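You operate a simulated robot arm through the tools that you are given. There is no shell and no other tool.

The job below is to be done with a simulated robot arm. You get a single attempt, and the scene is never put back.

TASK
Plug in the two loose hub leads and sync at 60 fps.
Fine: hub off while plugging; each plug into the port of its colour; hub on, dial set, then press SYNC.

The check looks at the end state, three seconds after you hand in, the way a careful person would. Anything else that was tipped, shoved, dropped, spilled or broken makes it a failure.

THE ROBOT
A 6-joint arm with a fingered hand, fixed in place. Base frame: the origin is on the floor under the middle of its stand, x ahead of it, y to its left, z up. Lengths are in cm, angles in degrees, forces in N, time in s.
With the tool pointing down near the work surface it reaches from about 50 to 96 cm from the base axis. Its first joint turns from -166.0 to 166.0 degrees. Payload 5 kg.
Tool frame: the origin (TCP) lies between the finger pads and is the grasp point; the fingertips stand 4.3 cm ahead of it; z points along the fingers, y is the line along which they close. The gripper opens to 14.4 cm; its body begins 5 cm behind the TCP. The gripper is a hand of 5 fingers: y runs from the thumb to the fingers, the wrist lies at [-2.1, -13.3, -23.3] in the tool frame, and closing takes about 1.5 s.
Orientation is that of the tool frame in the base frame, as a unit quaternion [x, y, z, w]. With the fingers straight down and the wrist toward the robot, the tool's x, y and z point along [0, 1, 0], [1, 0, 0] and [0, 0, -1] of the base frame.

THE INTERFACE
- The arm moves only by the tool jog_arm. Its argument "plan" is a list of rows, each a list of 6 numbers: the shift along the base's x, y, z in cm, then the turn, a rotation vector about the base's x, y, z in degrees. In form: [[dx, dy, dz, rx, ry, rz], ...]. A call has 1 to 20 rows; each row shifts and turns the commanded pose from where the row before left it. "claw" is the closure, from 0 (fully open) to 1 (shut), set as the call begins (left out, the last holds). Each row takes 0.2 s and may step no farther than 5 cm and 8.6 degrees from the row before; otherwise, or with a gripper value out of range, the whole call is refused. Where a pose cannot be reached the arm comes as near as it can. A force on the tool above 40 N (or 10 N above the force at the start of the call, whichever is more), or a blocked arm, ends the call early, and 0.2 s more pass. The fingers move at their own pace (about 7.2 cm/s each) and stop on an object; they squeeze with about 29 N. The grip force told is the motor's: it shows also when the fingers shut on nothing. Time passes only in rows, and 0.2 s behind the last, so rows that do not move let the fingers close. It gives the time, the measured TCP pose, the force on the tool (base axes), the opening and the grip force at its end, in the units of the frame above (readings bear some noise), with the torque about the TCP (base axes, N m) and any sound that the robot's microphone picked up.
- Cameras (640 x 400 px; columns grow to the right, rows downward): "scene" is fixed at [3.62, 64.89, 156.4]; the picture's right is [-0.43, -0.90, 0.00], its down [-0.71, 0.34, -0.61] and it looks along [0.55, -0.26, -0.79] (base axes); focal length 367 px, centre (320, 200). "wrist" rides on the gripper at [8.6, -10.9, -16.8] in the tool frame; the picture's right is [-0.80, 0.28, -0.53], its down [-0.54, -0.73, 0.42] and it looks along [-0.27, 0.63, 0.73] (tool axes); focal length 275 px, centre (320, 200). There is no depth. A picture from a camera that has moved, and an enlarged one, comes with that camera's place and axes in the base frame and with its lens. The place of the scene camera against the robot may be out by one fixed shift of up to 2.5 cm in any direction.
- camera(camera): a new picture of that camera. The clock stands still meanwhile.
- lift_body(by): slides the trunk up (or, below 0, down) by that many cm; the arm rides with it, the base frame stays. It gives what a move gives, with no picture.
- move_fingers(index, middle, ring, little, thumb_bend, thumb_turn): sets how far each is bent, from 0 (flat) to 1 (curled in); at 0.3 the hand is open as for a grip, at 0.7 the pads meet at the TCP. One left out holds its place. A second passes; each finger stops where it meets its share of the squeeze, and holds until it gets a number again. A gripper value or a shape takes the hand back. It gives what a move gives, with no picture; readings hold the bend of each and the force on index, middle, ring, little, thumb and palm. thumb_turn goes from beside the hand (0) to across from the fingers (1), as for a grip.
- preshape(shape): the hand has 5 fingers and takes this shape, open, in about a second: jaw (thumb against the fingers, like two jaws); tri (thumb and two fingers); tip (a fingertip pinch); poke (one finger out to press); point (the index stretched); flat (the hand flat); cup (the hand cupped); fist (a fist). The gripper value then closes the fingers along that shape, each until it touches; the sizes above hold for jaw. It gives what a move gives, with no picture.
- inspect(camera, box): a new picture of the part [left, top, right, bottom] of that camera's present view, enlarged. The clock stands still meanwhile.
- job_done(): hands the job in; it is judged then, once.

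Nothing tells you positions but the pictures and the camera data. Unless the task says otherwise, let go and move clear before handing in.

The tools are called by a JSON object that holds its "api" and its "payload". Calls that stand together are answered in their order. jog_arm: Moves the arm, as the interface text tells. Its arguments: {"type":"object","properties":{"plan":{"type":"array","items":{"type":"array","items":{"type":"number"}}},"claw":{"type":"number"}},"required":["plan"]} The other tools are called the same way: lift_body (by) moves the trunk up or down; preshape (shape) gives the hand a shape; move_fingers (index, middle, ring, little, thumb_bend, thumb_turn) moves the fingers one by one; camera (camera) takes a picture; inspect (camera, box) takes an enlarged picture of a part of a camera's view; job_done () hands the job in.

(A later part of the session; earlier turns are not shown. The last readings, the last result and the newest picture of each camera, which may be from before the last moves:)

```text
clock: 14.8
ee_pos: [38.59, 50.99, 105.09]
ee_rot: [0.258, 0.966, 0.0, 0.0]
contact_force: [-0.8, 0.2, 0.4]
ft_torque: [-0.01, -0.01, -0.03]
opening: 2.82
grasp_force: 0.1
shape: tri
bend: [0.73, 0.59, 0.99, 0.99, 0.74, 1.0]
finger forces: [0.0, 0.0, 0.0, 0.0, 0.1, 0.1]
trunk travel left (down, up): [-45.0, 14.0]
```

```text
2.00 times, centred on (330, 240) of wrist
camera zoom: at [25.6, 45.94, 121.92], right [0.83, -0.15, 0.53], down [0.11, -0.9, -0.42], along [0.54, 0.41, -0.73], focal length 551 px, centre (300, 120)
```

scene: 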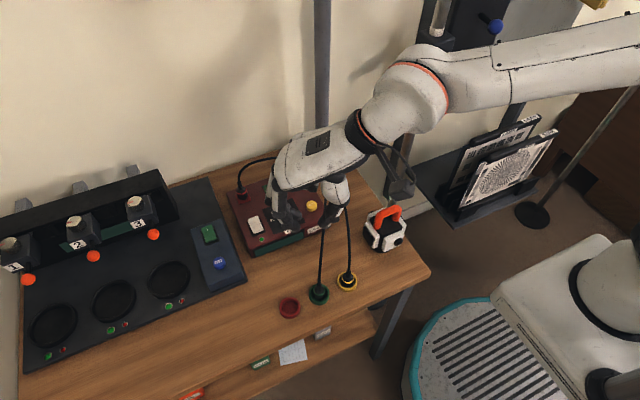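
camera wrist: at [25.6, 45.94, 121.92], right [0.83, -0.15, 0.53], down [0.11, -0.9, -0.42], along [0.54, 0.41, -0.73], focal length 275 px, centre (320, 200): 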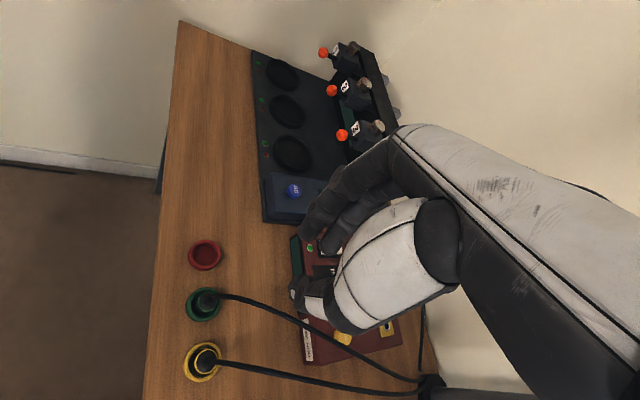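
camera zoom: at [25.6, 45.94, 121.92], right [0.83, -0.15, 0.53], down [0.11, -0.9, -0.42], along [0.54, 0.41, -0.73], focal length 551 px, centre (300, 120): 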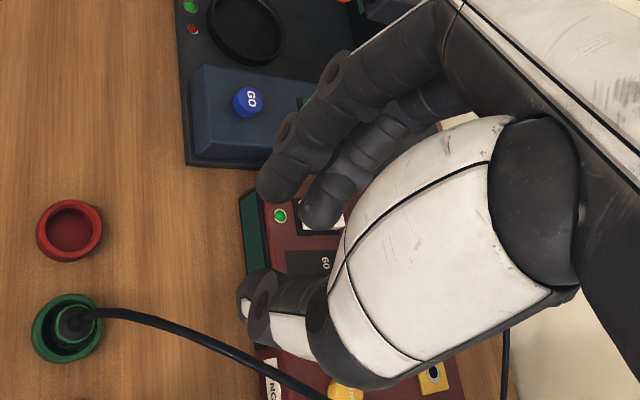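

The scene camera now looks edge-on at the thumb–finger gap, and the cable rises from the plug top. I'll open to about 5.5 cm, go over the green plug and descend partway, then check alignment.

{"api": "jog_arm", "payload": {"plan": [[-2.0, 0.1, 0, 0, 0, 0], [-1.9, 0.1, 0, 0, 0, 0], [0, 0, -4.5, 0, 0, 0], [0, 0, -4, 0, 0, 0], [0, 0, -3, 0, 0, 0], [0, 0, 0, 0, 0, 0]], "claw": 0.62}}

{"api": "camera", "payload": {"camera": "wrist"}}

{"api": "inspect", "payload": {"camera": "scene", "box": [240, 170, 400, 320]}}

```text
clock: 16.2
ee_pos: [34.65, 51.13, 93.54]
ee_rot: [0.259, 0.966, 0.0, 0.0]
contact_force: [0.8, -0.1, -0.1]
ft_torque: [0.0, 0.02, 0.0]
opening: 5.43
grasp_force: 0.0
shape: tri
bend: [0.74, 0.5, 0.99, 0.99, 0.73, 1.0]
finger forces: [0.1, 0.1, 0.0, 0.0, 0.1, 0.0]
trunk travel left (down, up): [-45.0, 14.0]
```

```text
taken
camera wrist: at [21.75, 46.14, 110.39], right [0.83, -0.15, 0.53], down [0.11, -0.9, -0.42], along [0.54, 0.41, -0.73], focal length 275 px, centre (320, 200)
```

wrist: 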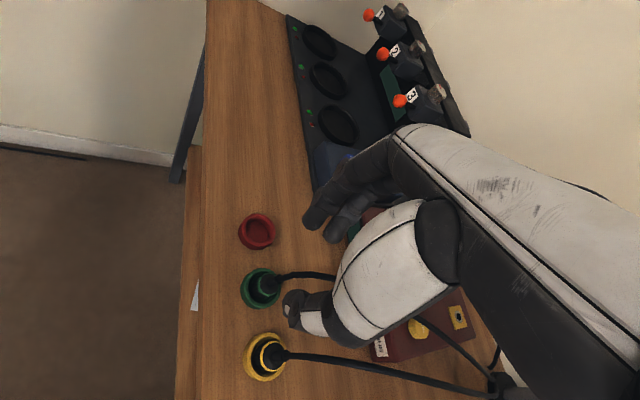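

```text
2.67 times, centred on (320, 245) of scene
camera zoom: at [3.62, 64.89, 156.4], right [-0.43, -0.9, 0.0], down [-0.71, 0.34, -0.61], along [0.55, -0.26, -0.79], focal length 979 px, centre (320, 80)
```

zoom: 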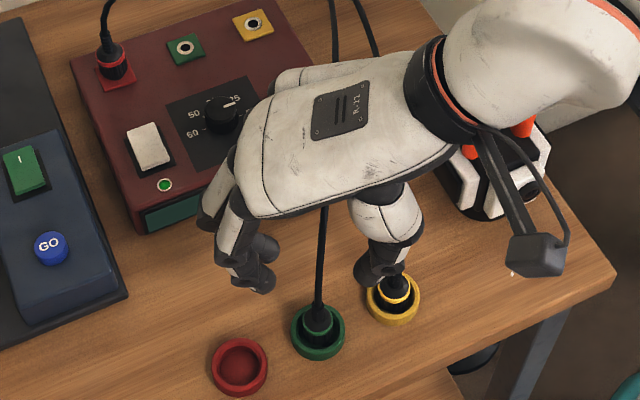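

{"api": "inspect", "payload": {"camera": "wrist", "box": [230, 160, 390, 390]}}

{"api": "inspect", "payload": {"camera": "scene", "box": [280, 220, 360, 310]}}

```text
1.74 times, centred on (310, 275) of wrist
camera zoom: at [21.75, 46.14, 110.39], right [0.83, -0.15, 0.53], down [0.11, -0.9, -0.42], along [0.54, 0.41, -0.73], focal length 479 px, centre (337, 70)
```

zoom: 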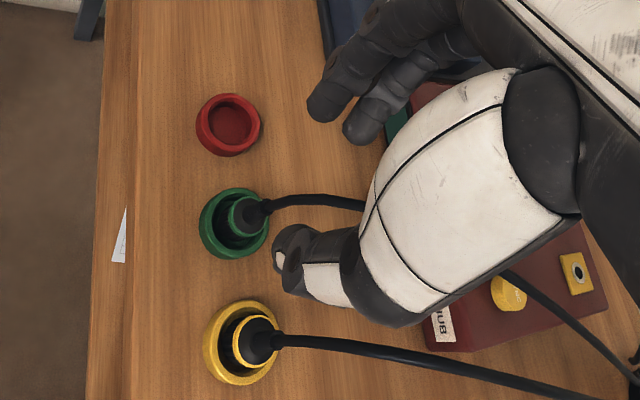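

```text
4.44 times, centred on (320, 265) of scene
camera zoom: at [3.62, 64.89, 156.4], right [-0.43, -0.9, 0.0], down [-0.71, 0.34, -0.61], along [0.55, -0.26, -0.79], focal length 1632 px, centre (320, -89)
```

zoom: 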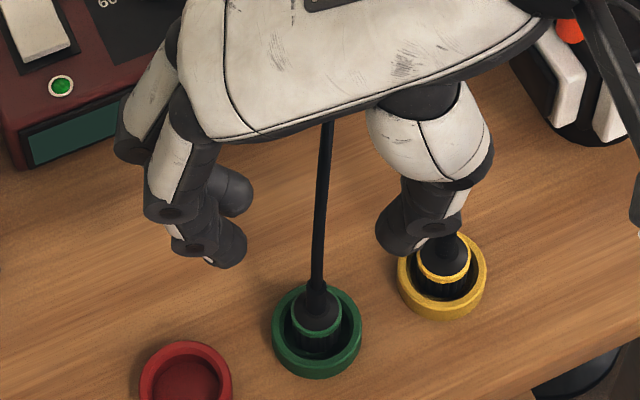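

I'll descend further with the fingers straddling the green plug, then check alignment and heights against the fingertips.

{"api": "jog_arm", "payload": {"plan": [[0, 0, -3, 0, 0, 0], [0, 0, -3, 0, 0, 0], [0, 0, -2, 0, 0, 0], [0, 0, 0, 0, 0, 0]], "claw": 0.65}}

{"api": "inspect", "payload": {"camera": "wrist", "box": [230, 160, 390, 390]}}

{"api": "inspect", "payload": {"camera": "scene", "box": [270, 220, 370, 320]}}

```text
clock: 17.2
ee_pos: [34.6, 50.97, 85.52]
ee_rot: [0.26, 0.966, 0.0, 0.0]
contact_force: [-0.2, -0.1, -0.2]
ft_torque: [0.01, 0.02, 0.05]
opening: 5.08
grasp_force: 0.1
shape: tri
bend: [0.74, 0.51, 0.99, 0.99, 0.73, 1.0]
finger forces: [0.0, 0.0, 0.0, 0.1, 0.1, 0.1]
trunk travel left (down, up): [-45.0, 14.0]
```

```text
1.74 times, centred on (310, 275) of wrist
camera zoom: at [21.74, 45.92, 102.32], right [0.83, -0.15, 0.53], down [0.11, -0.9, -0.42], along [0.54, 0.41, -0.73], focal length 479 px, centre (337, 70)
```

zoom: 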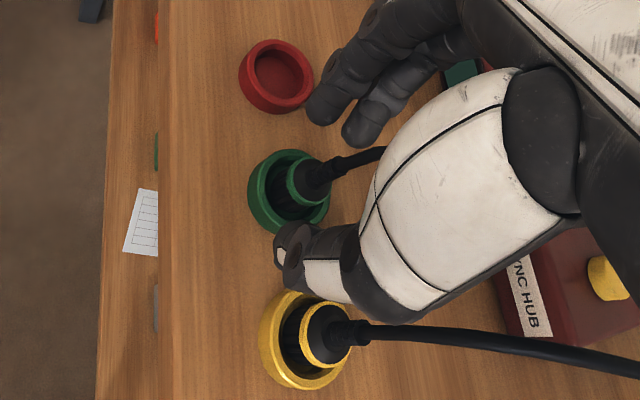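

```text
4.00 times, centred on (320, 270) of scene
camera zoom: at [3.62, 64.89, 156.4], right [-0.43, -0.9, 0.0], down [-0.71, 0.34, -0.61], along [0.55, -0.26, -0.79], focal length 1468 px, centre (320, -80)
```

zoom: 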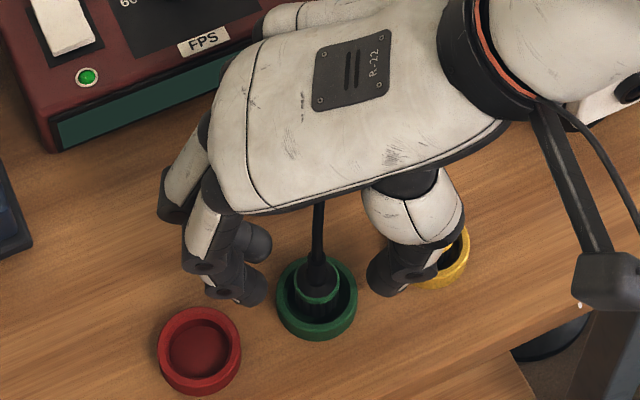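

The plug axis is centred between thumb and fingers: (34.6, 51.05), ring z≈81, holder rim ≈78.9. I'll lower so the tips are just above the rim, and close.

{"api": "jog_arm", "payload": {"plan": [[0, 0.05, -1.0, 0, 0, 0], [0, 0, -0.9, 0, 0, 0], [0, 0, 0, 0, 0, 0]]}}

{"api": "inspect", "payload": {"camera": "scene", "box": [280, 240, 360, 310]}}

{"api": "inspect", "payload": {"camera": "wrist", "box": [260, 180, 360, 320]}}

```text
clock: 18.0
ee_pos: [34.75, 51.12, 83.63]
ee_rot: [0.259, 0.966, 0.0, 0.0]
contact_force: [0.2, 0.5, -0.3]
ft_torque: [0.01, -0.01, -0.02]
opening: 5.08
grasp_force: 0.2
shape: tri
bend: [0.74, 0.51, 0.99, 0.99, 0.73, 1.0]
finger forces: [0.1, 0.0, 0.0, 0.0, 0.1, 0.1]
trunk travel left (down, up): [-45.0, 14.0]
```

```text
5.71 times, centred on (320, 275) of scene
camera zoom: at [3.62, 64.89, 156.4], right [-0.43, -0.9, 0.0], down [-0.71, 0.34, -0.61], along [0.55, -0.26, -0.79], focal length 2098 px, centre (320, -229)
```

zoom: 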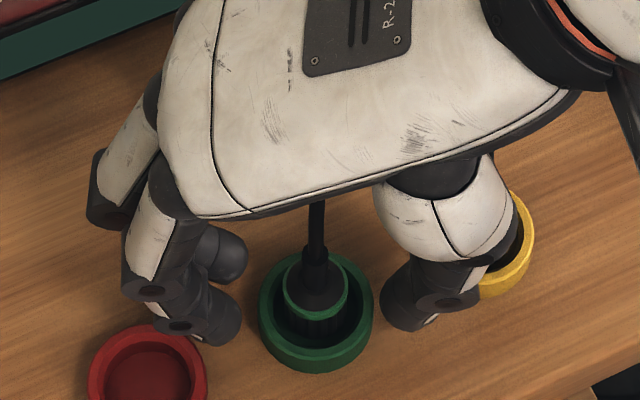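

```text
2.86 times, centred on (310, 250) of wrist
camera zoom: at [21.74, 46.12, 100.5], right [0.83, -0.15, 0.53], down [0.11, -0.9, -0.42], along [0.55, 0.41, -0.73], focal length 786 px, centre (349, 57)
```

zoom: 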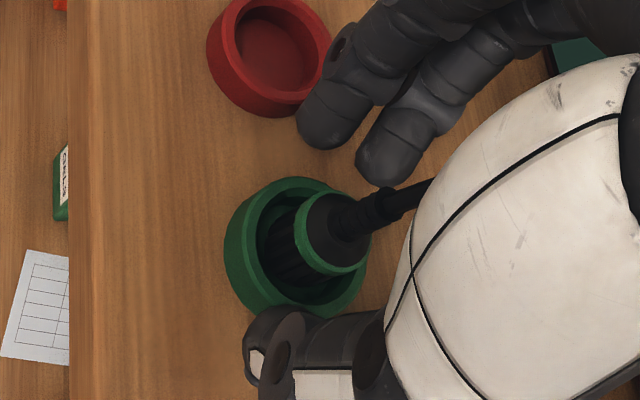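

{"api": "jog_arm", "payload": {"plan": [[0, 0, 0, 0, 0, 0], [0, 0, 0, 0, 0, 0], [0, 0, 0, 0, 0, 0], [0, 0, 0, 0, 0, 0], [0, 0, 0, 0, 0, 0], [0, 0, 0, 0, 0, 0]], "claw": 0.85}}

{"api": "inspect", "payload": {"camera": "scene", "box": [280, 240, 360, 310]}}

{"api": "inspect", "payload": {"camera": "wrist", "box": [260, 180, 360, 320]}}

```text
clock: 19.4
ee_pos: [34.7, 51.16, 83.72]
ee_rot: [0.259, 0.966, 0.0, 0.0]
contact_force: [1.1, 2.9, 1.0]
ft_torque: [0.11, -0.08, 0.01]
opening: 2.22
grasp_force: 0.0
shape: tri
bend: [0.73, 0.6, 0.99, 0.99, 0.74, 1.0]
finger forces: [0.0, 2.7, 0.1, 0.0, 0.2, 0.0]
trunk travel left (down, up): [-45.0, 14.0]
```

```text
5.71 times, centred on (320, 275) of scene
camera zoom: at [3.62, 64.89, 156.4], right [-0.43, -0.9, 0.0], down [-0.71, 0.34, -0.61], along [0.55, -0.26, -0.79], focal length 2098 px, centre (320, -229)
```

zoom: 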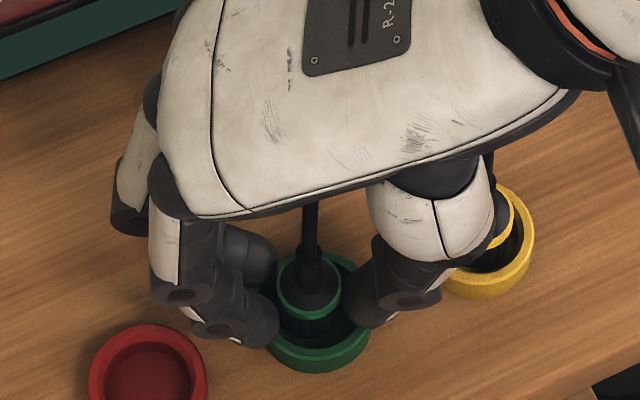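

```text
2.86 times, centred on (310, 250) of wrist
camera zoom: at [21.75, 46.13, 100.51], right [0.83, -0.15, 0.53], down [0.11, -0.9, -0.42], along [0.55, 0.41, -0.73], focal length 786 px, centre (349, 57)
```

zoom: 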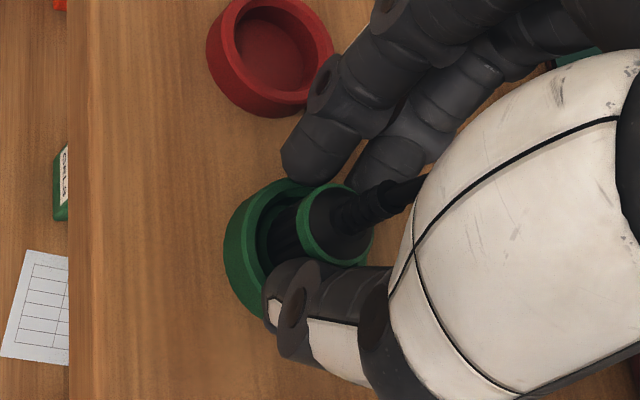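

{"api": "jog_arm", "payload": {"plan": [[0, 0, 0, 0, 0, 0], [0, 0, 0, 0, 0, 0], [0, 0, 0, 0, 0, 0], [0, 0, 0, 0, 0, 0], [0, 0, 0, 0, 0, 0], [0, 0, 0, 0, 0, 0]], "claw": 1.0}}

{"api": "inspect", "payload": {"camera": "scene", "box": [280, 240, 360, 310]}}

{"api": "inspect", "payload": {"camera": "wrist", "box": [260, 180, 360, 320]}}

```text
clock: 20.8
ee_pos: [34.72, 51.05, 83.65]
ee_rot: [0.259, 0.966, 0.0, -0.001]
contact_force: [0.3, -0.1, 1.7]
ft_torque: [0.0, 0.04, -0.1]
opening: 1.75
grasp_force: 29.0
shape: tri
bend: [0.72, 0.6, 1.0, 1.0, 0.73, 1.0]
finger forces: [11.7, 13.6, 0.0, 0.0, 25.5, 0.0]
trunk travel left (down, up): [-45.0, 14.0]
```

```text
5.71 times, centred on (320, 275) of scene
camera zoom: at [3.62, 64.89, 156.4], right [-0.43, -0.9, 0.0], down [-0.71, 0.34, -0.61], along [0.55, -0.26, -0.79], focal length 2098 px, centre (320, -229)
```

zoom: 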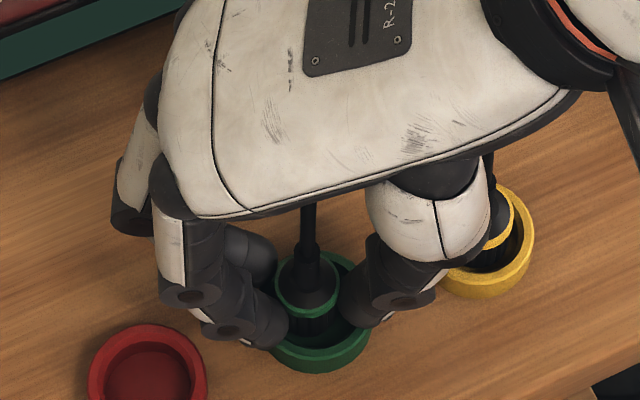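

```text
2.86 times, centred on (310, 250) of wrist
camera zoom: at [21.73, 46.11, 100.5], right [0.83, -0.15, 0.53], down [0.11, -0.9, -0.42], along [0.54, 0.41, -0.73], focal length 786 px, centre (349, 57)
```

zoom: 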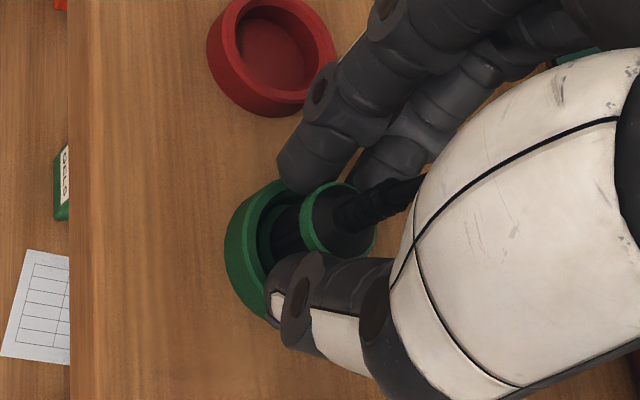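

The plug is held firmly (index 11.7, middle 13.6, thumb 25.5 N). Lifting slowly.

{"api": "jog_arm", "payload": {"plan": [[0, 0, 0.5, 0, 0, 0], [0, 0, 0.8, 0, 0, 0], [0, 0, 1, 0, 0, 0], [0, 0, 1.2, 0, 0, 0], [0, 0, 1.5, 0, 0, 0], [0, 0, 0, 0, 0, 0]]}}

{"api": "inspect", "payload": {"camera": "scene", "box": [270, 210, 370, 310]}}

{"api": "inspect", "payload": {"camera": "wrist", "box": [240, 180, 360, 340]}}

```text
clock: 22.2
ee_pos: [34.6, 51.15, 88.77]
ee_rot: [0.259, 0.966, 0.0, 0.0]
contact_force: [-0.5, 0.7, -0.5]
ft_torque: [0.03, 0.01, -0.02]
opening: 1.66
grasp_force: 28.7
shape: tri
bend: [0.72, 0.61, 1.0, 1.0, 0.75, 1.0]
finger forces: [12.2, 13.6, 0.0, 0.1, 26.1, 0.0]
trunk travel left (down, up): [-45.0, 14.0]
```

```text
4.00 times, centred on (320, 260) of scene
camera zoom: at [3.62, 64.89, 156.4], right [-0.43, -0.9, 0.0], down [-0.71, 0.34, -0.61], along [0.55, -0.26, -0.79], focal length 1468 px, centre (320, -40)
```

zoom: 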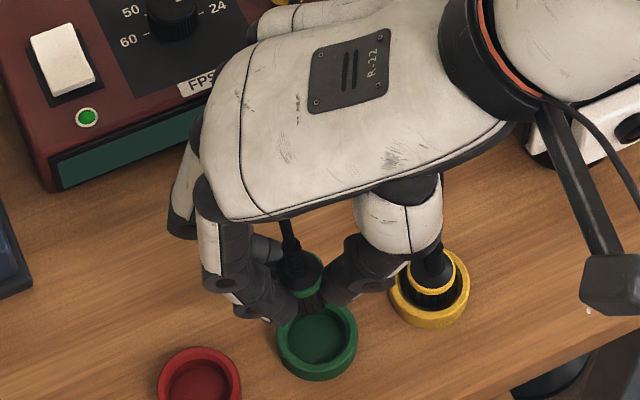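

```text
2.50 times, centred on (300, 260) of wrist
camera zoom: at [21.75, 46.1, 105.6], right [0.83, -0.15, 0.53], down [0.11, -0.9, -0.42], along [0.54, 0.41, -0.73], focal length 688 px, centre (370, 50)
```

zoom: 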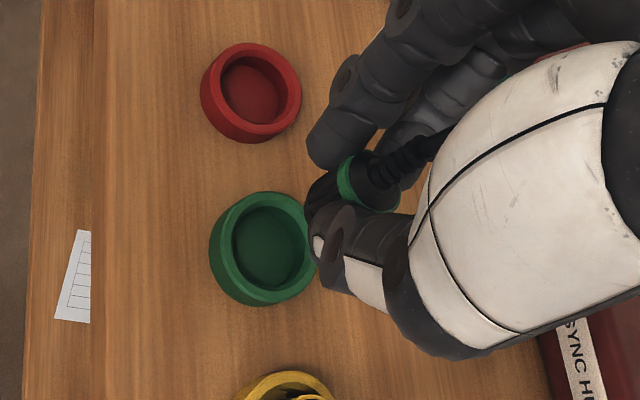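

{"api": "inspect", "payload": {"camera": "scene", "box": [300, 260, 350, 310]}}

{"api": "inspect", "payload": {"camera": "wrist", "box": [280, 215, 340, 285]}}

```text
8.00 times, centred on (325, 285) of scene
camera zoom: at [3.62, 64.89, 156.4], right [-0.43, -0.9, 0.0], down [-0.71, 0.34, -0.61], along [0.55, -0.26, -0.79], focal length 2937 px, centre (280, -480)
```

zoom: 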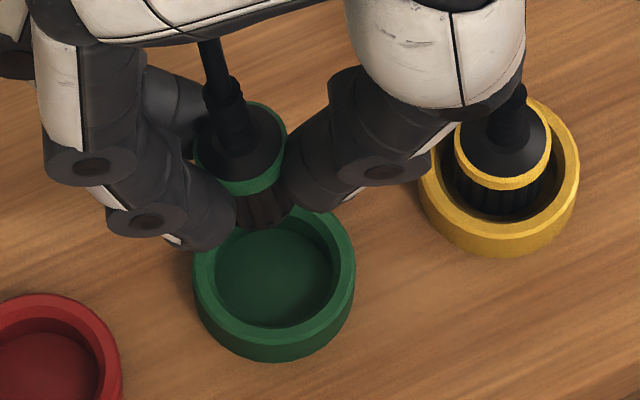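

```text
5.71 times, centred on (310, 250) of wrist
camera zoom: at [21.75, 46.1, 105.6], right [0.83, -0.15, 0.53], down [0.11, -0.9, -0.42], along [0.54, 0.41, -0.73], focal length 1573 px, centre (377, -86)
```

zoom: 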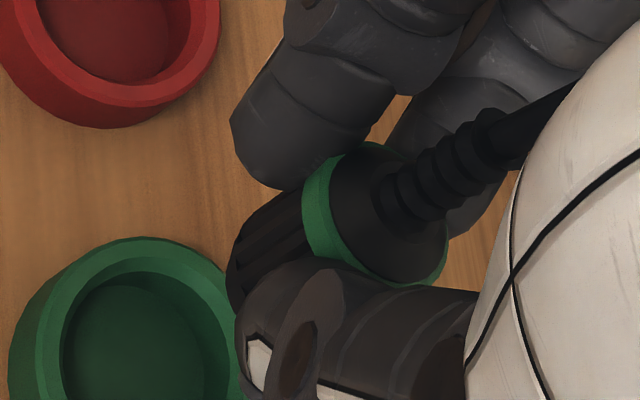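

The plug is out but leans about 10–13° in the hand. I'll lift it to travel height and carry it toward the green port, then measure and correct tilt there.

{"api": "jog_arm", "payload": {"plan": [[0, 0, 2, 0, 0, 0], [0, 0, 2.5, 0, 0, 0], [0, 0, 2.5, 0, 0, 0], [1, 0, 2.5, 0, 0, 0], [2.5, 0, 1, 0, 0, 0], [3, 0, 0, 0, 0, 0], [3, 0, 0, 0, 0, 0], [3, 0, 0, 0, 0, 0], [3, 0, 0, 0, 0, 0], [2, 0, 0, 0, 0, 0], [0, 0, 0, 0, 0, 0]]}}

{"api": "camera", "payload": {"camera": "scene"}}

{"api": "camera", "payload": {"camera": "wrist"}}

```text
clock: 24.6
ee_pos: [52.38, 51.4, 99.43]
ee_rot: [0.259, 0.966, 0.0, 0.0]
contact_force: [-0.6, 0.1, 0.1]
ft_torque: [0.0, 0.01, 0.0]
opening: 1.69
grasp_force: 28.7
shape: tri
bend: [0.72, 0.61, 1.0, 1.0, 0.75, 1.0]
finger forces: [12.5, 14.0, 0.0, 0.1, 25.6, 0.0]
trunk travel left (down, up): [-45.0, 14.0]
```

```text
taken
```

scene: 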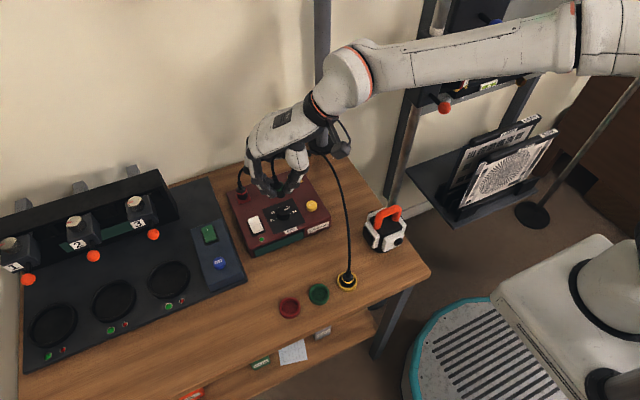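

```text
taken
camera wrist: at [39.31, 46.3, 116.14], right [0.83, -0.15, 0.53], down [0.11, -0.9, -0.42], along [0.54, 0.41, -0.73], focal length 275 px, centre (320, 200)
```

wrist: 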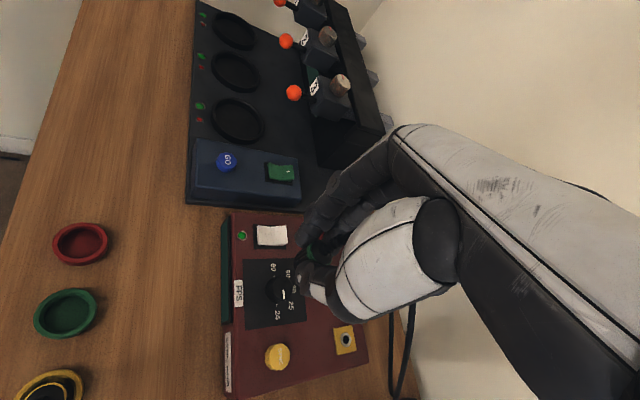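

{"api": "inspect", "payload": {"camera": "scene", "box": [230, 130, 330, 230]}}

{"api": "inspect", "payload": {"camera": "wrist", "box": [270, 180, 390, 320]}}

{"api": "inspect", "payload": {"camera": "scene", "box": [250, 160, 320, 215]}}

```text
4.00 times, centred on (280, 180) of scene
camera zoom: at [3.62, 64.89, 156.4], right [-0.43, -0.9, 0.0], down [-0.71, 0.34, -0.61], along [0.55, -0.26, -0.79], focal length 1468 px, centre (480, 280)
```

zoom: 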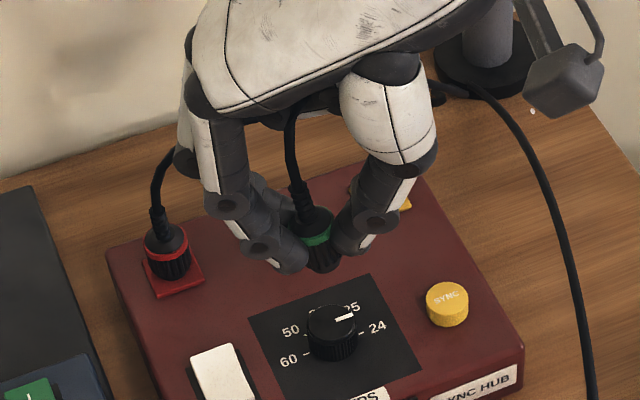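

```text
2.86 times, centred on (330, 250) of wrist
camera zoom: at [39.31, 46.3, 116.14], right [0.83, -0.15, 0.53], down [0.11, -0.9, -0.42], along [0.54, 0.41, -0.73], focal length 786 px, centre (291, 57)
```

zoom: 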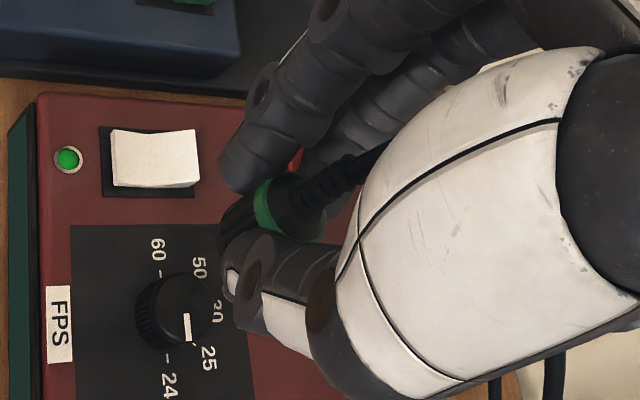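

```text
7.27 times, centred on (285, 188) of scene
camera zoom: at [3.62, 64.89, 156.4], right [-0.43, -0.9, 0.0], down [-0.71, 0.34, -0.61], along [0.55, -0.26, -0.79], focal length 2670 px, centre (574, 291)
```

zoom: 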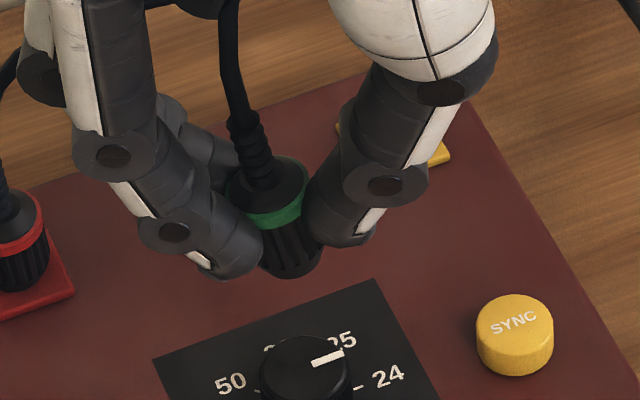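

The plug leans ~10° in the hand. To keep clear of the red lead's cable, I'll yaw the hand to about 120° while still high and short of the port, then re-measure.

{"api": "jog_arm", "payload": {"plan": [[0.5, 0, 1, 0, 0, 8], [0.5, 0, 1, 0, 0, 8], [0.5, 0, 1, 0, 0, 8], [0.5, 0, 0.5, 0, 0, 8], [0.5, 0, 0, 0, 0, 8], [0.5, 0, 0, 0, 0, 8], [0.5, 0, 0, 0, 0, 8], [0.5, 0, 0, 0, 0, 4], [0, 0, 0, 0, 0, 0]]}}

{"api": "camera", "payload": {"camera": "scene"}}

{"api": "camera", "payload": {"camera": "wrist"}}

```text
clock: 26.6
ee_pos: [56.07, 51.28, 102.75]
ee_rot: [-0.26, 0.966, 0.0, 0.0]
contact_force: [-0.3, -1.3, -1.3]
ft_torque: [0.01, 0.02, 0.03]
opening: 1.7
grasp_force: 28.7
shape: tri
bend: [0.72, 0.61, 1.0, 1.0, 0.75, 1.0]
finger forces: [12.7, 14.4, 0.0, 0.0, 25.4, 0.0]
trunk travel left (down, up): [-45.0, 14.0]
```

```text
taken
```

scene: 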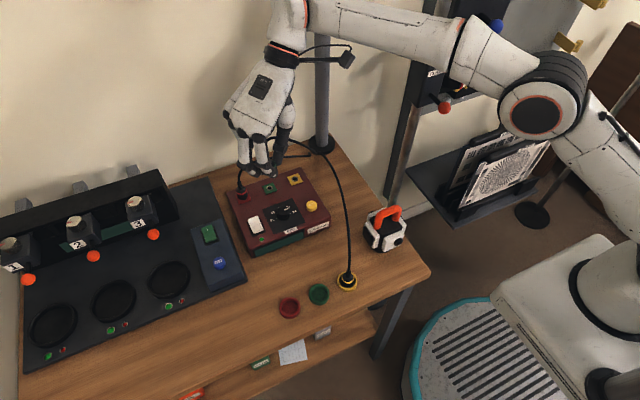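

```text
taken
camera wrist: at [54.12, 37.57, 119.6], right [0.55, 0.64, 0.53], down [0.83, -0.36, -0.42], along [-0.08, 0.68, -0.73], focal length 275 px, centre (320, 200)
```

wrist: 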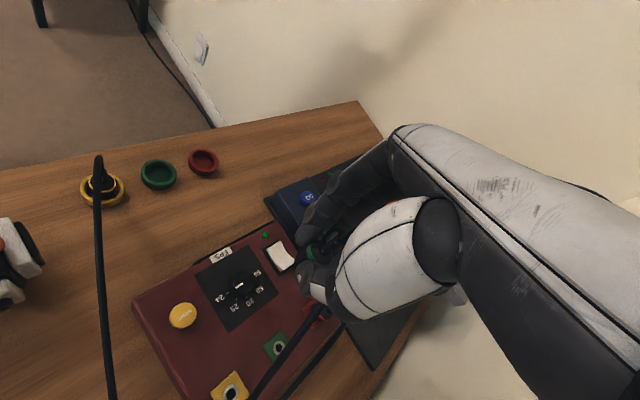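

{"api": "inspect", "payload": {"camera": "scene", "box": [220, 110, 330, 210]}}

{"api": "inspect", "payload": {"camera": "wrist", "box": [200, 200, 360, 400]}}

{"api": "inspect", "payload": {"camera": "wrist", "box": [280, 210, 350, 300]}}

```text
4.00 times, centred on (275, 160) of scene
camera zoom: at [3.62, 64.89, 156.4], right [-0.43, -0.9, 0.0], down [-0.71, 0.34, -0.61], along [0.55, -0.26, -0.79], focal length 1468 px, centre (500, 360)
```

zoom: 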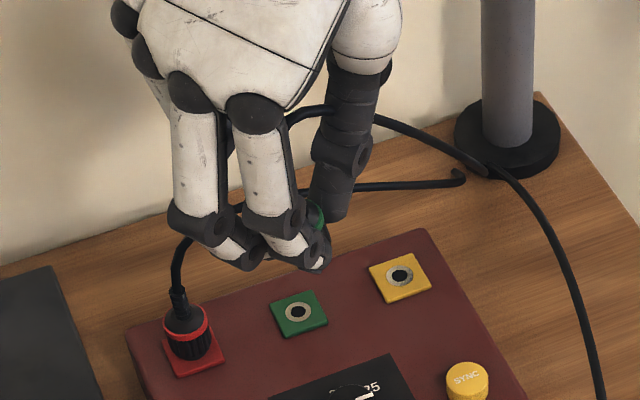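

```text
2.00 times, centred on (280, 300) of wrist
camera zoom: at [54.12, 37.57, 119.6], right [0.55, 0.64, 0.53], down [0.83, -0.36, -0.42], along [-0.08, 0.68, -0.73], focal length 551 px, centre (400, 0)
```

zoom: 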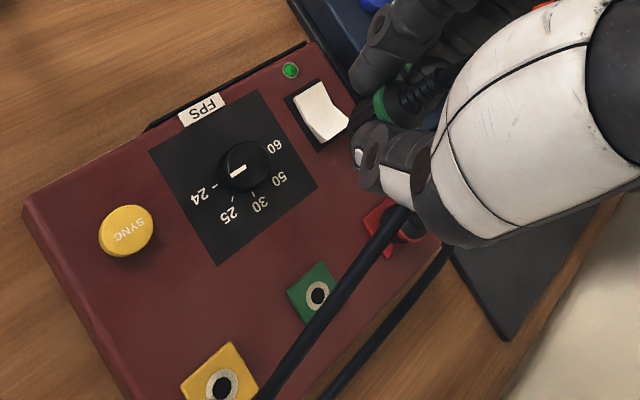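

```text
4.44 times, centred on (315, 255) of wrist
camera zoom: at [54.12, 37.57, 119.6], right [0.55, 0.64, 0.53], down [0.83, -0.36, -0.42], along [-0.08, 0.68, -0.73], focal length 1224 px, centre (342, -44)
```

zoom: 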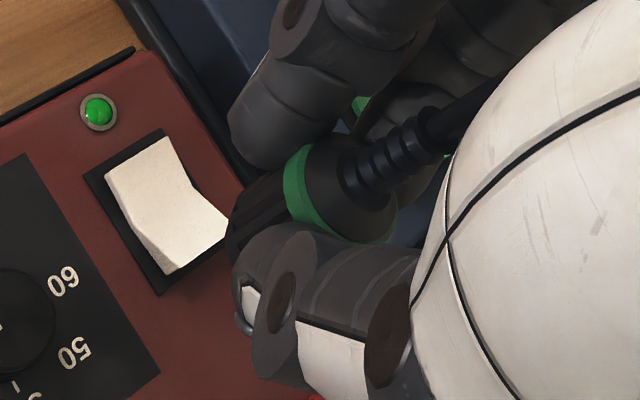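

{"api": "inspect", "payload": {"camera": "wrist", "box": [300, 235, 350, 275]}}

{"api": "inspect", "payload": {"camera": "scene", "box": [275, 150, 315, 185]}}

```text
10.00 times, centred on (325, 255) of wrist
camera zoom: at [54.12, 37.57, 119.6], right [0.55, 0.64, 0.53], down [0.83, -0.36, -0.42], along [-0.08, 0.68, -0.73], focal length 2753 px, centre (270, -350)
```

zoom: 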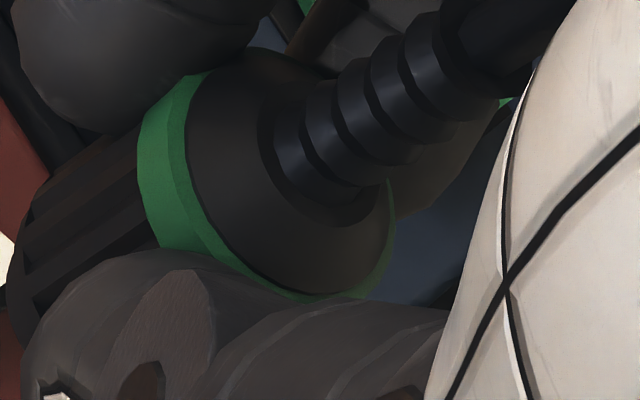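

```text
11.43 times, centred on (295, 168) of scene
camera zoom: at [3.62, 64.89, 156.4], right [-0.43, -0.9, 0.0], down [-0.71, 0.34, -0.61], along [0.55, -0.26, -0.79], focal length 4195 px, centre (606, 571)
```

zoom: 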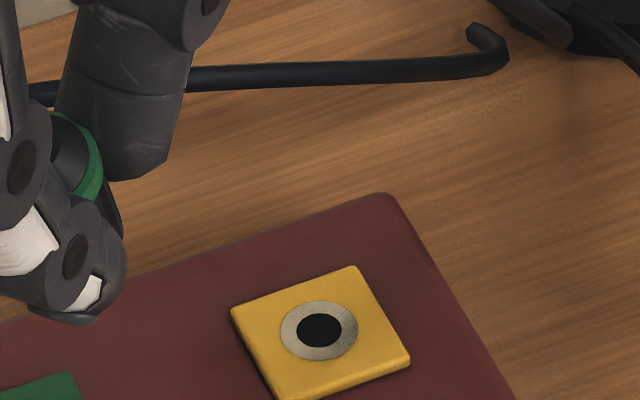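

Yaw 120° was reached with clear space. I estimate the plug top leans ~9° toward +y, so I'll tilt the hand 9° about +x to make it upright and move above the green port at (63.95, 51.0).

{"api": "jog_arm", "payload": {"plan": [[1, 0, 0, 4.7, 0, 0], [2, -0.4, 0, 4.7, 0, 0], [2.5, -0.6, 0, 0, 0, 0], [2.4, -0.6, 0, 0, 0, 0], [0, 0, -2, 0, 0, 0], [0, 0, -2, 0, 0, 0], [0, 0, 0, 0, 0, 0]]}}

{"api": "camera", "payload": {"camera": "wrist"}}

{"api": "inspect", "payload": {"camera": "scene", "box": [220, 110, 330, 210]}}

{"api": "inspect", "payload": {"camera": "wrist", "box": [270, 210, 370, 330]}}

```text
clock: 28.2
ee_pos: [63.3, 49.87, 98.58]
ee_rot: [-0.259, 0.962, 0.078, 0.02]
contact_force: [0.7, -0.3, -0.9]
ft_torque: [0.02, -0.01, 0.01]
opening: 1.68
grasp_force: 28.5
shape: tri
bend: [0.72, 0.61, 1.0, 1.0, 0.76, 1.0]
finger forces: [12.8, 14.3, 0.0, 0.0, 25.1, 0.0]
out of reach, approached as far as the arm can: row 4, 5, 6
trunk travel left (down, up): [-45.0, 14.0]
```

```text
taken
camera wrist: at [61.24, 33.6, 113.04], right [0.55, 0.55, 0.63], down [0.83, -0.28, -0.48], along [-0.09, 0.79, -0.61], focal length 275 px, centre (320, 200)
```

wrist: 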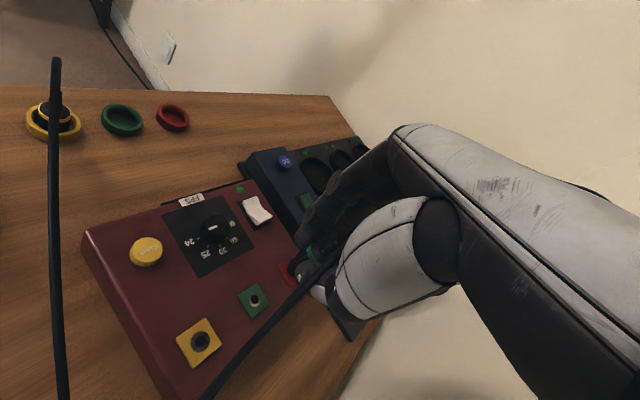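

```text
4.00 times, centred on (275, 160) of scene
camera zoom: at [3.62, 64.89, 156.4], right [-0.43, -0.9, 0.0], down [-0.71, 0.34, -0.61], along [0.55, -0.26, -0.79], focal length 1468 px, centre (500, 360)
```

zoom: 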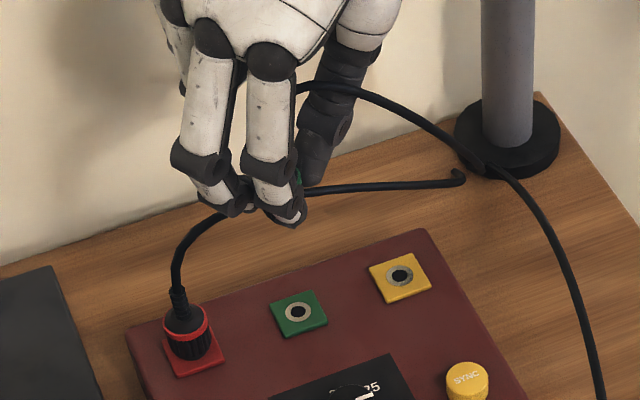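

```text
3.33 times, centred on (320, 270) of wrist
camera zoom: at [61.24, 33.6, 113.04], right [0.55, 0.55, 0.63], down [0.83, -0.28, -0.48], along [-0.09, 0.79, -0.61], focal length 918 px, centre (320, -33)
```

zoom: 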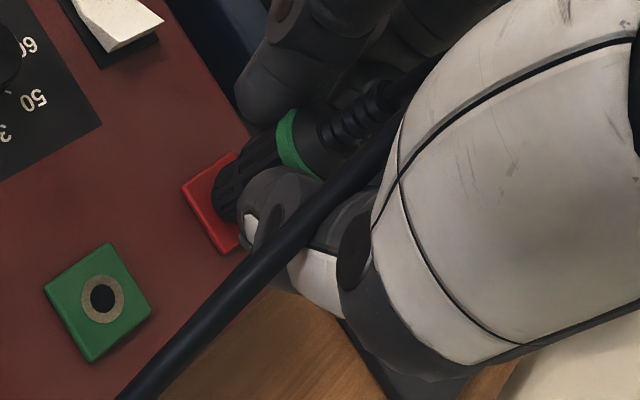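

The arm is at its reach limit with this yaw at this height. I'll lower the trunk a little (the hand rides down with it, still well above the hub) to gain reach, then re-check.

{"api": "lift_body", "payload": {"by": -3}}

{"api": "jog_arm", "payload": {"plan": [[0, 0, 0, 0, 0, 0], [0, 0, 0, 0, 0, 0]]}}

{"api": "inspect", "payload": {"camera": "scene", "box": [220, 110, 330, 210]}}

```text
clock: 28.9
ee_pos: [63.28, 49.83, 95.49]
ee_rot: [-0.26, 0.962, 0.08, 0.02]
contact_force: [-0.8, -0.4, 0.8]
ft_torque: [0.01, 0.02, 0.01]
opening: 1.7
grasp_force: 29.1
shape: tri
bend: [0.72, 0.61, 1.0, 1.0, 0.76, 1.0]
finger forces: [12.7, 14.1, 0.0, 0.0, 25.1, 0.1]
trunk travel left (down, up): [-42.0, 17.0]
```

```text
clock: 29.6
ee_pos: [63.26, 49.74, 95.58]
ee_rot: [-0.26, 0.962, 0.078, 0.019]
contact_force: [-0.1, 0.5, -0.7]
ft_torque: [-0.02, -0.01, -0.01]
opening: 1.7
grasp_force: 29.0
shape: tri
bend: [0.72, 0.61, 1.0, 1.0, 0.76, 1.0]
finger forces: [12.7, 14.2, 0.0, 0.0, 25.1, 0.1]
trunk travel left (down, up): [-42.0, 17.0]
```

```text
4.00 times, centred on (275, 160) of scene
camera zoom: at [3.62, 64.89, 156.4], right [-0.43, -0.9, 0.0], down [-0.71, 0.34, -0.61], along [0.55, -0.26, -0.79], focal length 1468 px, centre (500, 360)
```

zoom: 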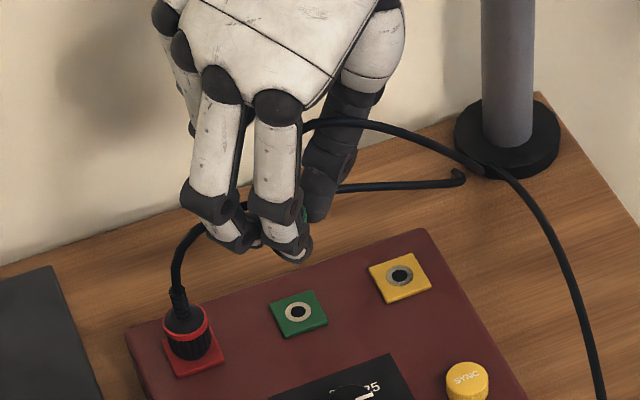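

{"api": "jog_arm", "payload": {"plan": [[0.4, -0.1, 0, 0, 0, 0], [0.3, 0, 0, 0, 0, 0], [0, 0, 0, 0, 0, 0]]}}

{"api": "inspect", "payload": {"camera": "wrist", "box": [220, 210, 360, 370]}}

{"api": "inspect", "payload": {"camera": "wrist", "box": [300, 235, 350, 275]}}

```text
clock: 30.4
ee_pos: [63.61, 49.54, 95.5]
ee_rot: [-0.259, 0.963, 0.078, 0.021]
contact_force: [-0.1, 0.7, -0.5]
ft_torque: [0.01, 0.0, -0.01]
opening: 1.7
grasp_force: 29.2
shape: tri
bend: [0.72, 0.61, 1.0, 1.0, 0.76, 1.0]
finger forces: [12.8, 14.3, 0.1, 0.0, 25.2, 0.0]
out of reach, approached as far as the arm can: row 2
trunk travel left (down, up): [-42.0, 17.0]
```

```text
2.50 times, centred on (290, 290) of wrist
camera zoom: at [61.62, 33.49, 110.03], right [0.55, 0.55, 0.63], down [0.83, -0.28, -0.48], along [-0.09, 0.79, -0.61], focal length 688 px, centre (395, -25)
```

zoom: 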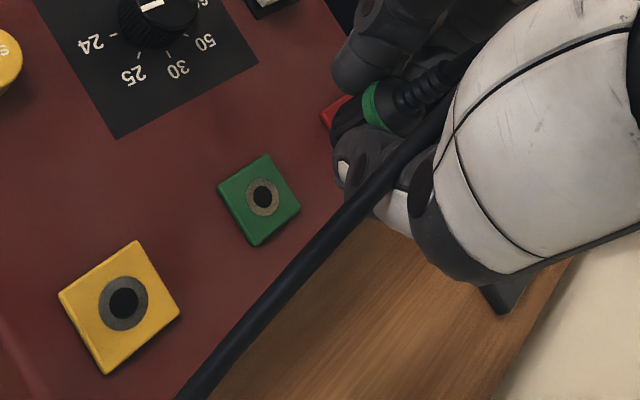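

```text
10.00 times, centred on (325, 255) of wrist
camera zoom: at [61.62, 33.49, 110.03], right [0.55, 0.55, 0.63], down [0.83, -0.28, -0.48], along [-0.09, 0.79, -0.61], focal length 2753 px, centre (270, -350)
```

zoom: 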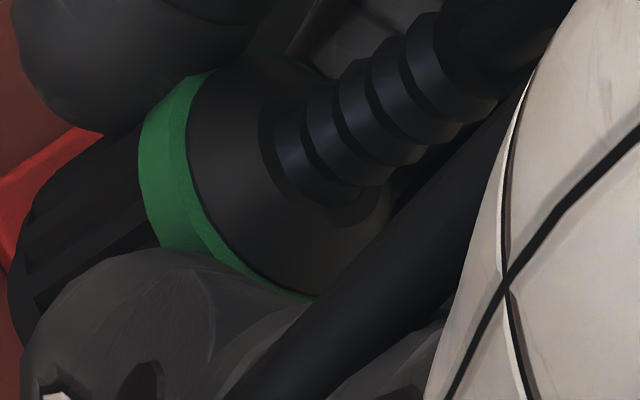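

The plug now looks upright, with its axis at about (63.65, 51.1). I'll yaw back 8° to stay inside the reach, which also shifts the plug over the port, then descend partway.

{"api": "jog_arm", "payload": {"plan": [[0, 0, 0, 0, 0, -4], [0.05, -0.1, 0, 0, 0, -4], [0, 0, -2, 0, 0, 0], [0, 0, -1.5, 0, 0, 0], [0, 0, 0, 0, 0, 0]]}}

{"api": "inspect", "payload": {"camera": "wrist", "box": [220, 210, 360, 370]}}

{"api": "inspect", "payload": {"camera": "wrist", "box": [285, 235, 345, 285]}}

{"api": "inspect", "payload": {"camera": "scene", "box": [230, 130, 320, 210]}}

```text
clock: 31.6
ee_pos: [65.9, 50.72, 92.61]
ee_rot: [-0.192, 0.978, 0.077, 0.024]
contact_force: [-0.6, 0.0, -0.9]
ft_torque: [-0.01, -0.04, -0.03]
opening: 1.7
grasp_force: 29.0
shape: tri
bend: [0.72, 0.61, 1.0, 1.0, 0.76, 1.0]
finger forces: [12.7, 14.3, 0.0, 0.1, 24.9, 0.0]
out of reach, approached as far as the arm can: row 1, 2, 3, 4
trunk travel left (down, up): [-42.0, 17.0]
```

```text
2.50 times, centred on (290, 290) of wrist
camera zoom: at [61.73, 34.96, 107.16], right [0.62, 0.47, 0.63], down [0.78, -0.39, -0.48], along [0.02, 0.79, -0.61], focal length 688 px, centre (395, -25)
```

zoom: 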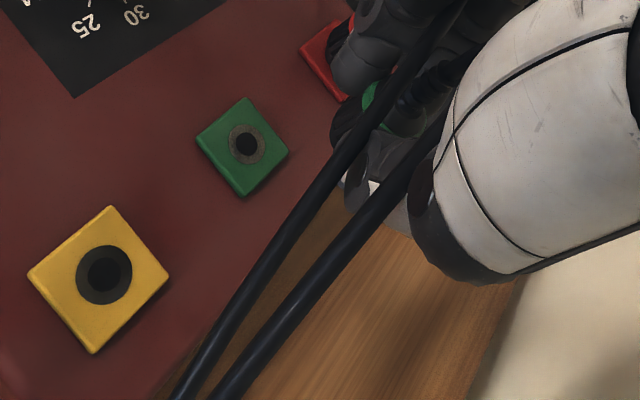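

```text
8.00 times, centred on (315, 260) of wrist
camera zoom: at [61.73, 34.96, 107.16], right [0.62, 0.47, 0.63], down [0.78, -0.39, -0.48], along [0.02, 0.79, -0.61], focal length 2202 px, centre (360, -280)
```

zoom: 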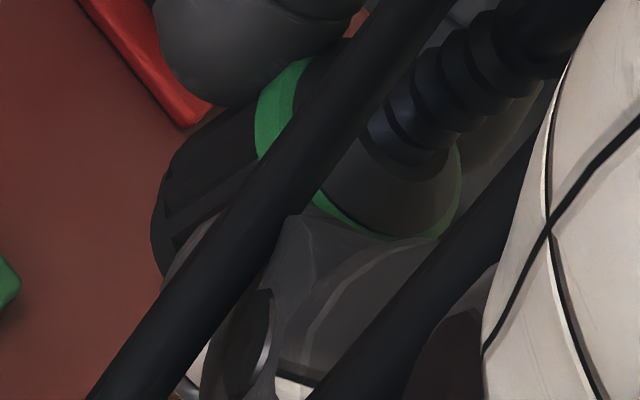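

```text
5.00 times, centred on (275, 170) of scene
camera zoom: at [3.62, 64.89, 156.4], right [-0.43, -0.9, 0.0], down [-0.71, 0.34, -0.61], along [0.55, -0.26, -0.79], focal length 1835 px, centre (545, 350)
```

zoom: 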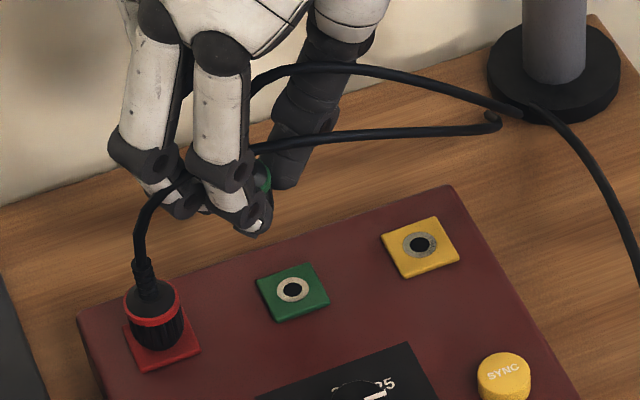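

{"api": "jog_arm", "payload": {"plan": [[0, 0, 0, 0, 0, 0], [0, 0, 0, 0, 0, 0], [0, 0, 0, 0, 0, 0]]}}

{"api": "camera", "payload": {"camera": "scene"}}

```text
clock: 32.4
ee_pos: [65.87, 50.72, 92.72]
ee_rot: [-0.192, 0.978, 0.077, 0.023]
contact_force: [0.7, 0.3, -0.4]
ft_torque: [0.05, -0.02, -0.01]
opening: 1.7
grasp_force: 29.6
shape: tri
bend: [0.72, 0.61, 1.0, 1.0, 0.76, 1.0]
finger forces: [12.8, 14.3, 0.0, 0.0, 25.0, 0.1]
trunk travel left (down, up): [-42.0, 17.0]
```

```text
taken
```

scene: 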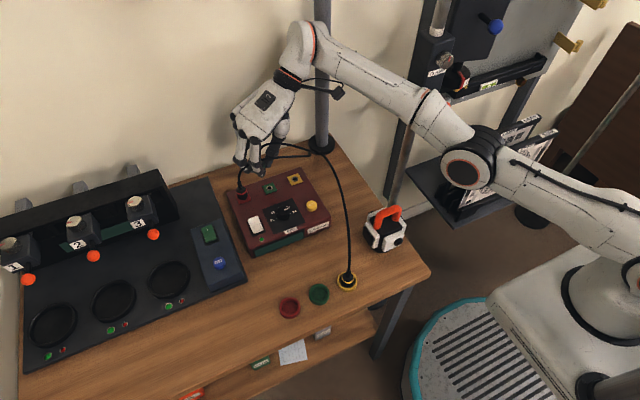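

{"api": "inspect", "payload": {"camera": "scene", "box": [225, 100, 295, 180]}}

{"api": "inspect", "payload": {"camera": "wrist", "box": [260, 170, 400, 310]}}

```text
5.00 times, centred on (260, 140) of scene
camera zoom: at [3.62, 64.89, 156.4], right [-0.43, -0.9, 0.0], down [-0.71, 0.34, -0.61], along [0.55, -0.26, -0.79], focal length 1835 px, centre (620, 500)
```

zoom: 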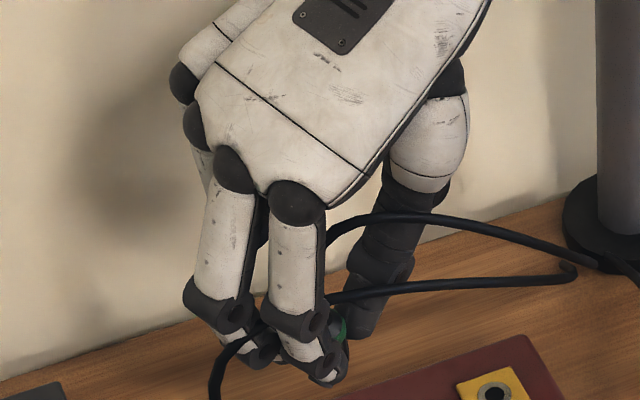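

```text
2.86 times, centred on (330, 240) of wrist
camera zoom: at [61.72, 34.96, 107.17], right [0.62, 0.47, 0.63], down [0.78, -0.39, -0.48], along [0.02, 0.79, -0.61], focal length 786 px, centre (291, 86)
```

zoom: 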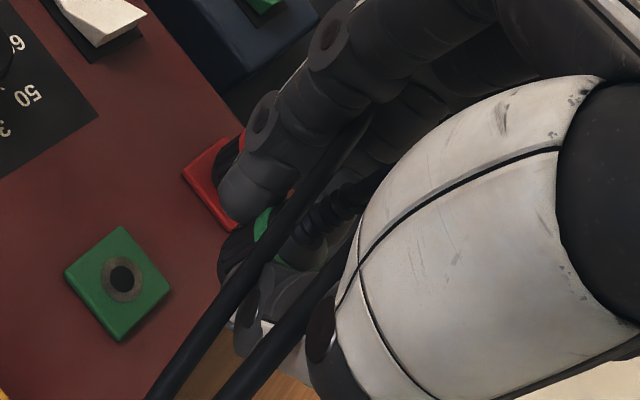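

The arm is near full extension with this yaw, so I'll go back up and return to the 60° yaw (comfortable reach, better scene view), keeping the plug upright.

{"api": "jog_arm", "payload": {"plan": [[-1, 0, 2.5, 0, 0, 0], [-1, 0, 3, 0, 0, 0], [-1.5, 0, 3, 0, 0, 0], [-1.5, 0, 1, 0, 0, -7.5], [-1, 0, 0, 0, 0, -7.5], [-1, 0, 0, 0, 0, -7.5], [0, 0, 0, 0, 0, -7.5], [0, 0, 0, 0, 0, -7.5], [0, 0, 0, 0, 0, -7.5], [0, 0, 0, 0, 0, -7], [0, 0, 0, 0, 0, 0]]}}

{"api": "inspect", "payload": {"camera": "scene", "box": [210, 90, 330, 220]}}

{"api": "camera", "payload": {"camera": "wrist"}}

```text
clock: 34.8
ee_pos: [70.64, 58.11, 106.86]
ee_rot: [0.257, 0.963, 0.058, 0.056]
contact_force: [-0.2, 0.7, -1.4]
ft_torque: [-0.02, 0.01, -0.01]
opening: 1.7
grasp_force: 29.5
shape: tri
bend: [0.72, 0.61, 1.0, 1.0, 0.76, 1.0]
finger forces: [12.9, 14.6, 0.0, 0.0, 24.9, 0.1]
out of reach, approached as far as the arm can: row 1, 3, 4, 5, 6, 7, 8, 9, 10
trunk travel left (down, up): [-42.0, 17.0]
```

```text
3.08 times, centred on (270, 155) of scene
camera zoom: at [3.62, 64.89, 156.4], right [-0.43, -0.9, 0.0], down [-0.71, 0.34, -0.61], along [0.55, -0.26, -0.79], focal length 1130 px, centre (474, 338)
```

zoom: 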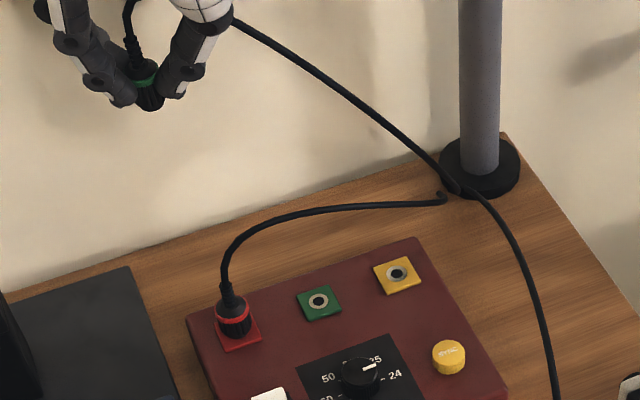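

```text
taken
camera wrist: at [55.5, 51.83, 121.35], right [0.75, -0.2, 0.63], down [0.17, -0.86, -0.48], along [0.64, 0.46, -0.61], focal length 275 px, centre (320, 200)
```

wrist: 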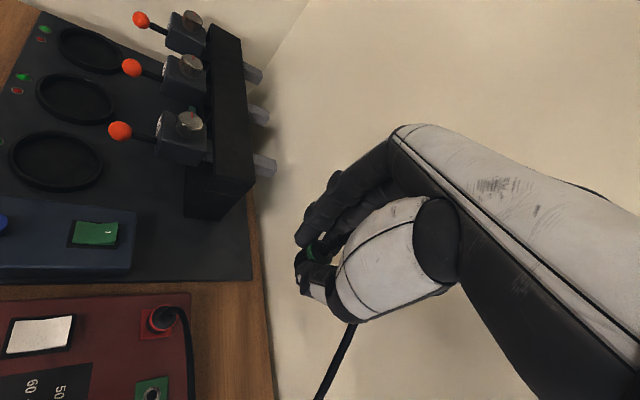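

The solver drifted away from the commanded pose. Let me look at the whole arm before moving on.

{"api": "camera", "payload": {"camera": "scene"}}

{"api": "jog_arm", "payload": {"plan": [[0, 0, 0, 0, 0, 0], [0, 0, 0, 0, 0, 0]]}}

```text
taken
```

scene: 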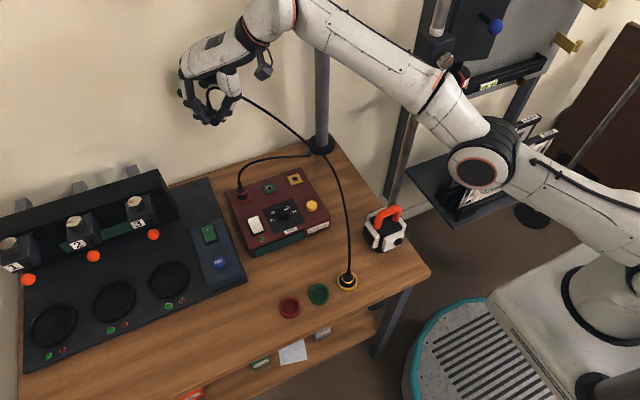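

```text
clock: 35.4
ee_pos: [70.61, 58.1, 106.81]
ee_rot: [0.257, 0.963, 0.057, 0.055]
contact_force: [0.5, 0.1, -1.1]
ft_torque: [0.04, 0.0, 0.02]
opening: 1.7
grasp_force: 28.7
shape: tri
bend: [0.72, 0.61, 1.0, 1.0, 0.76, 1.0]
finger forces: [12.9, 14.5, 0.0, 0.0, 24.9, 0.0]
trunk travel left (down, up): [-42.0, 17.0]
```

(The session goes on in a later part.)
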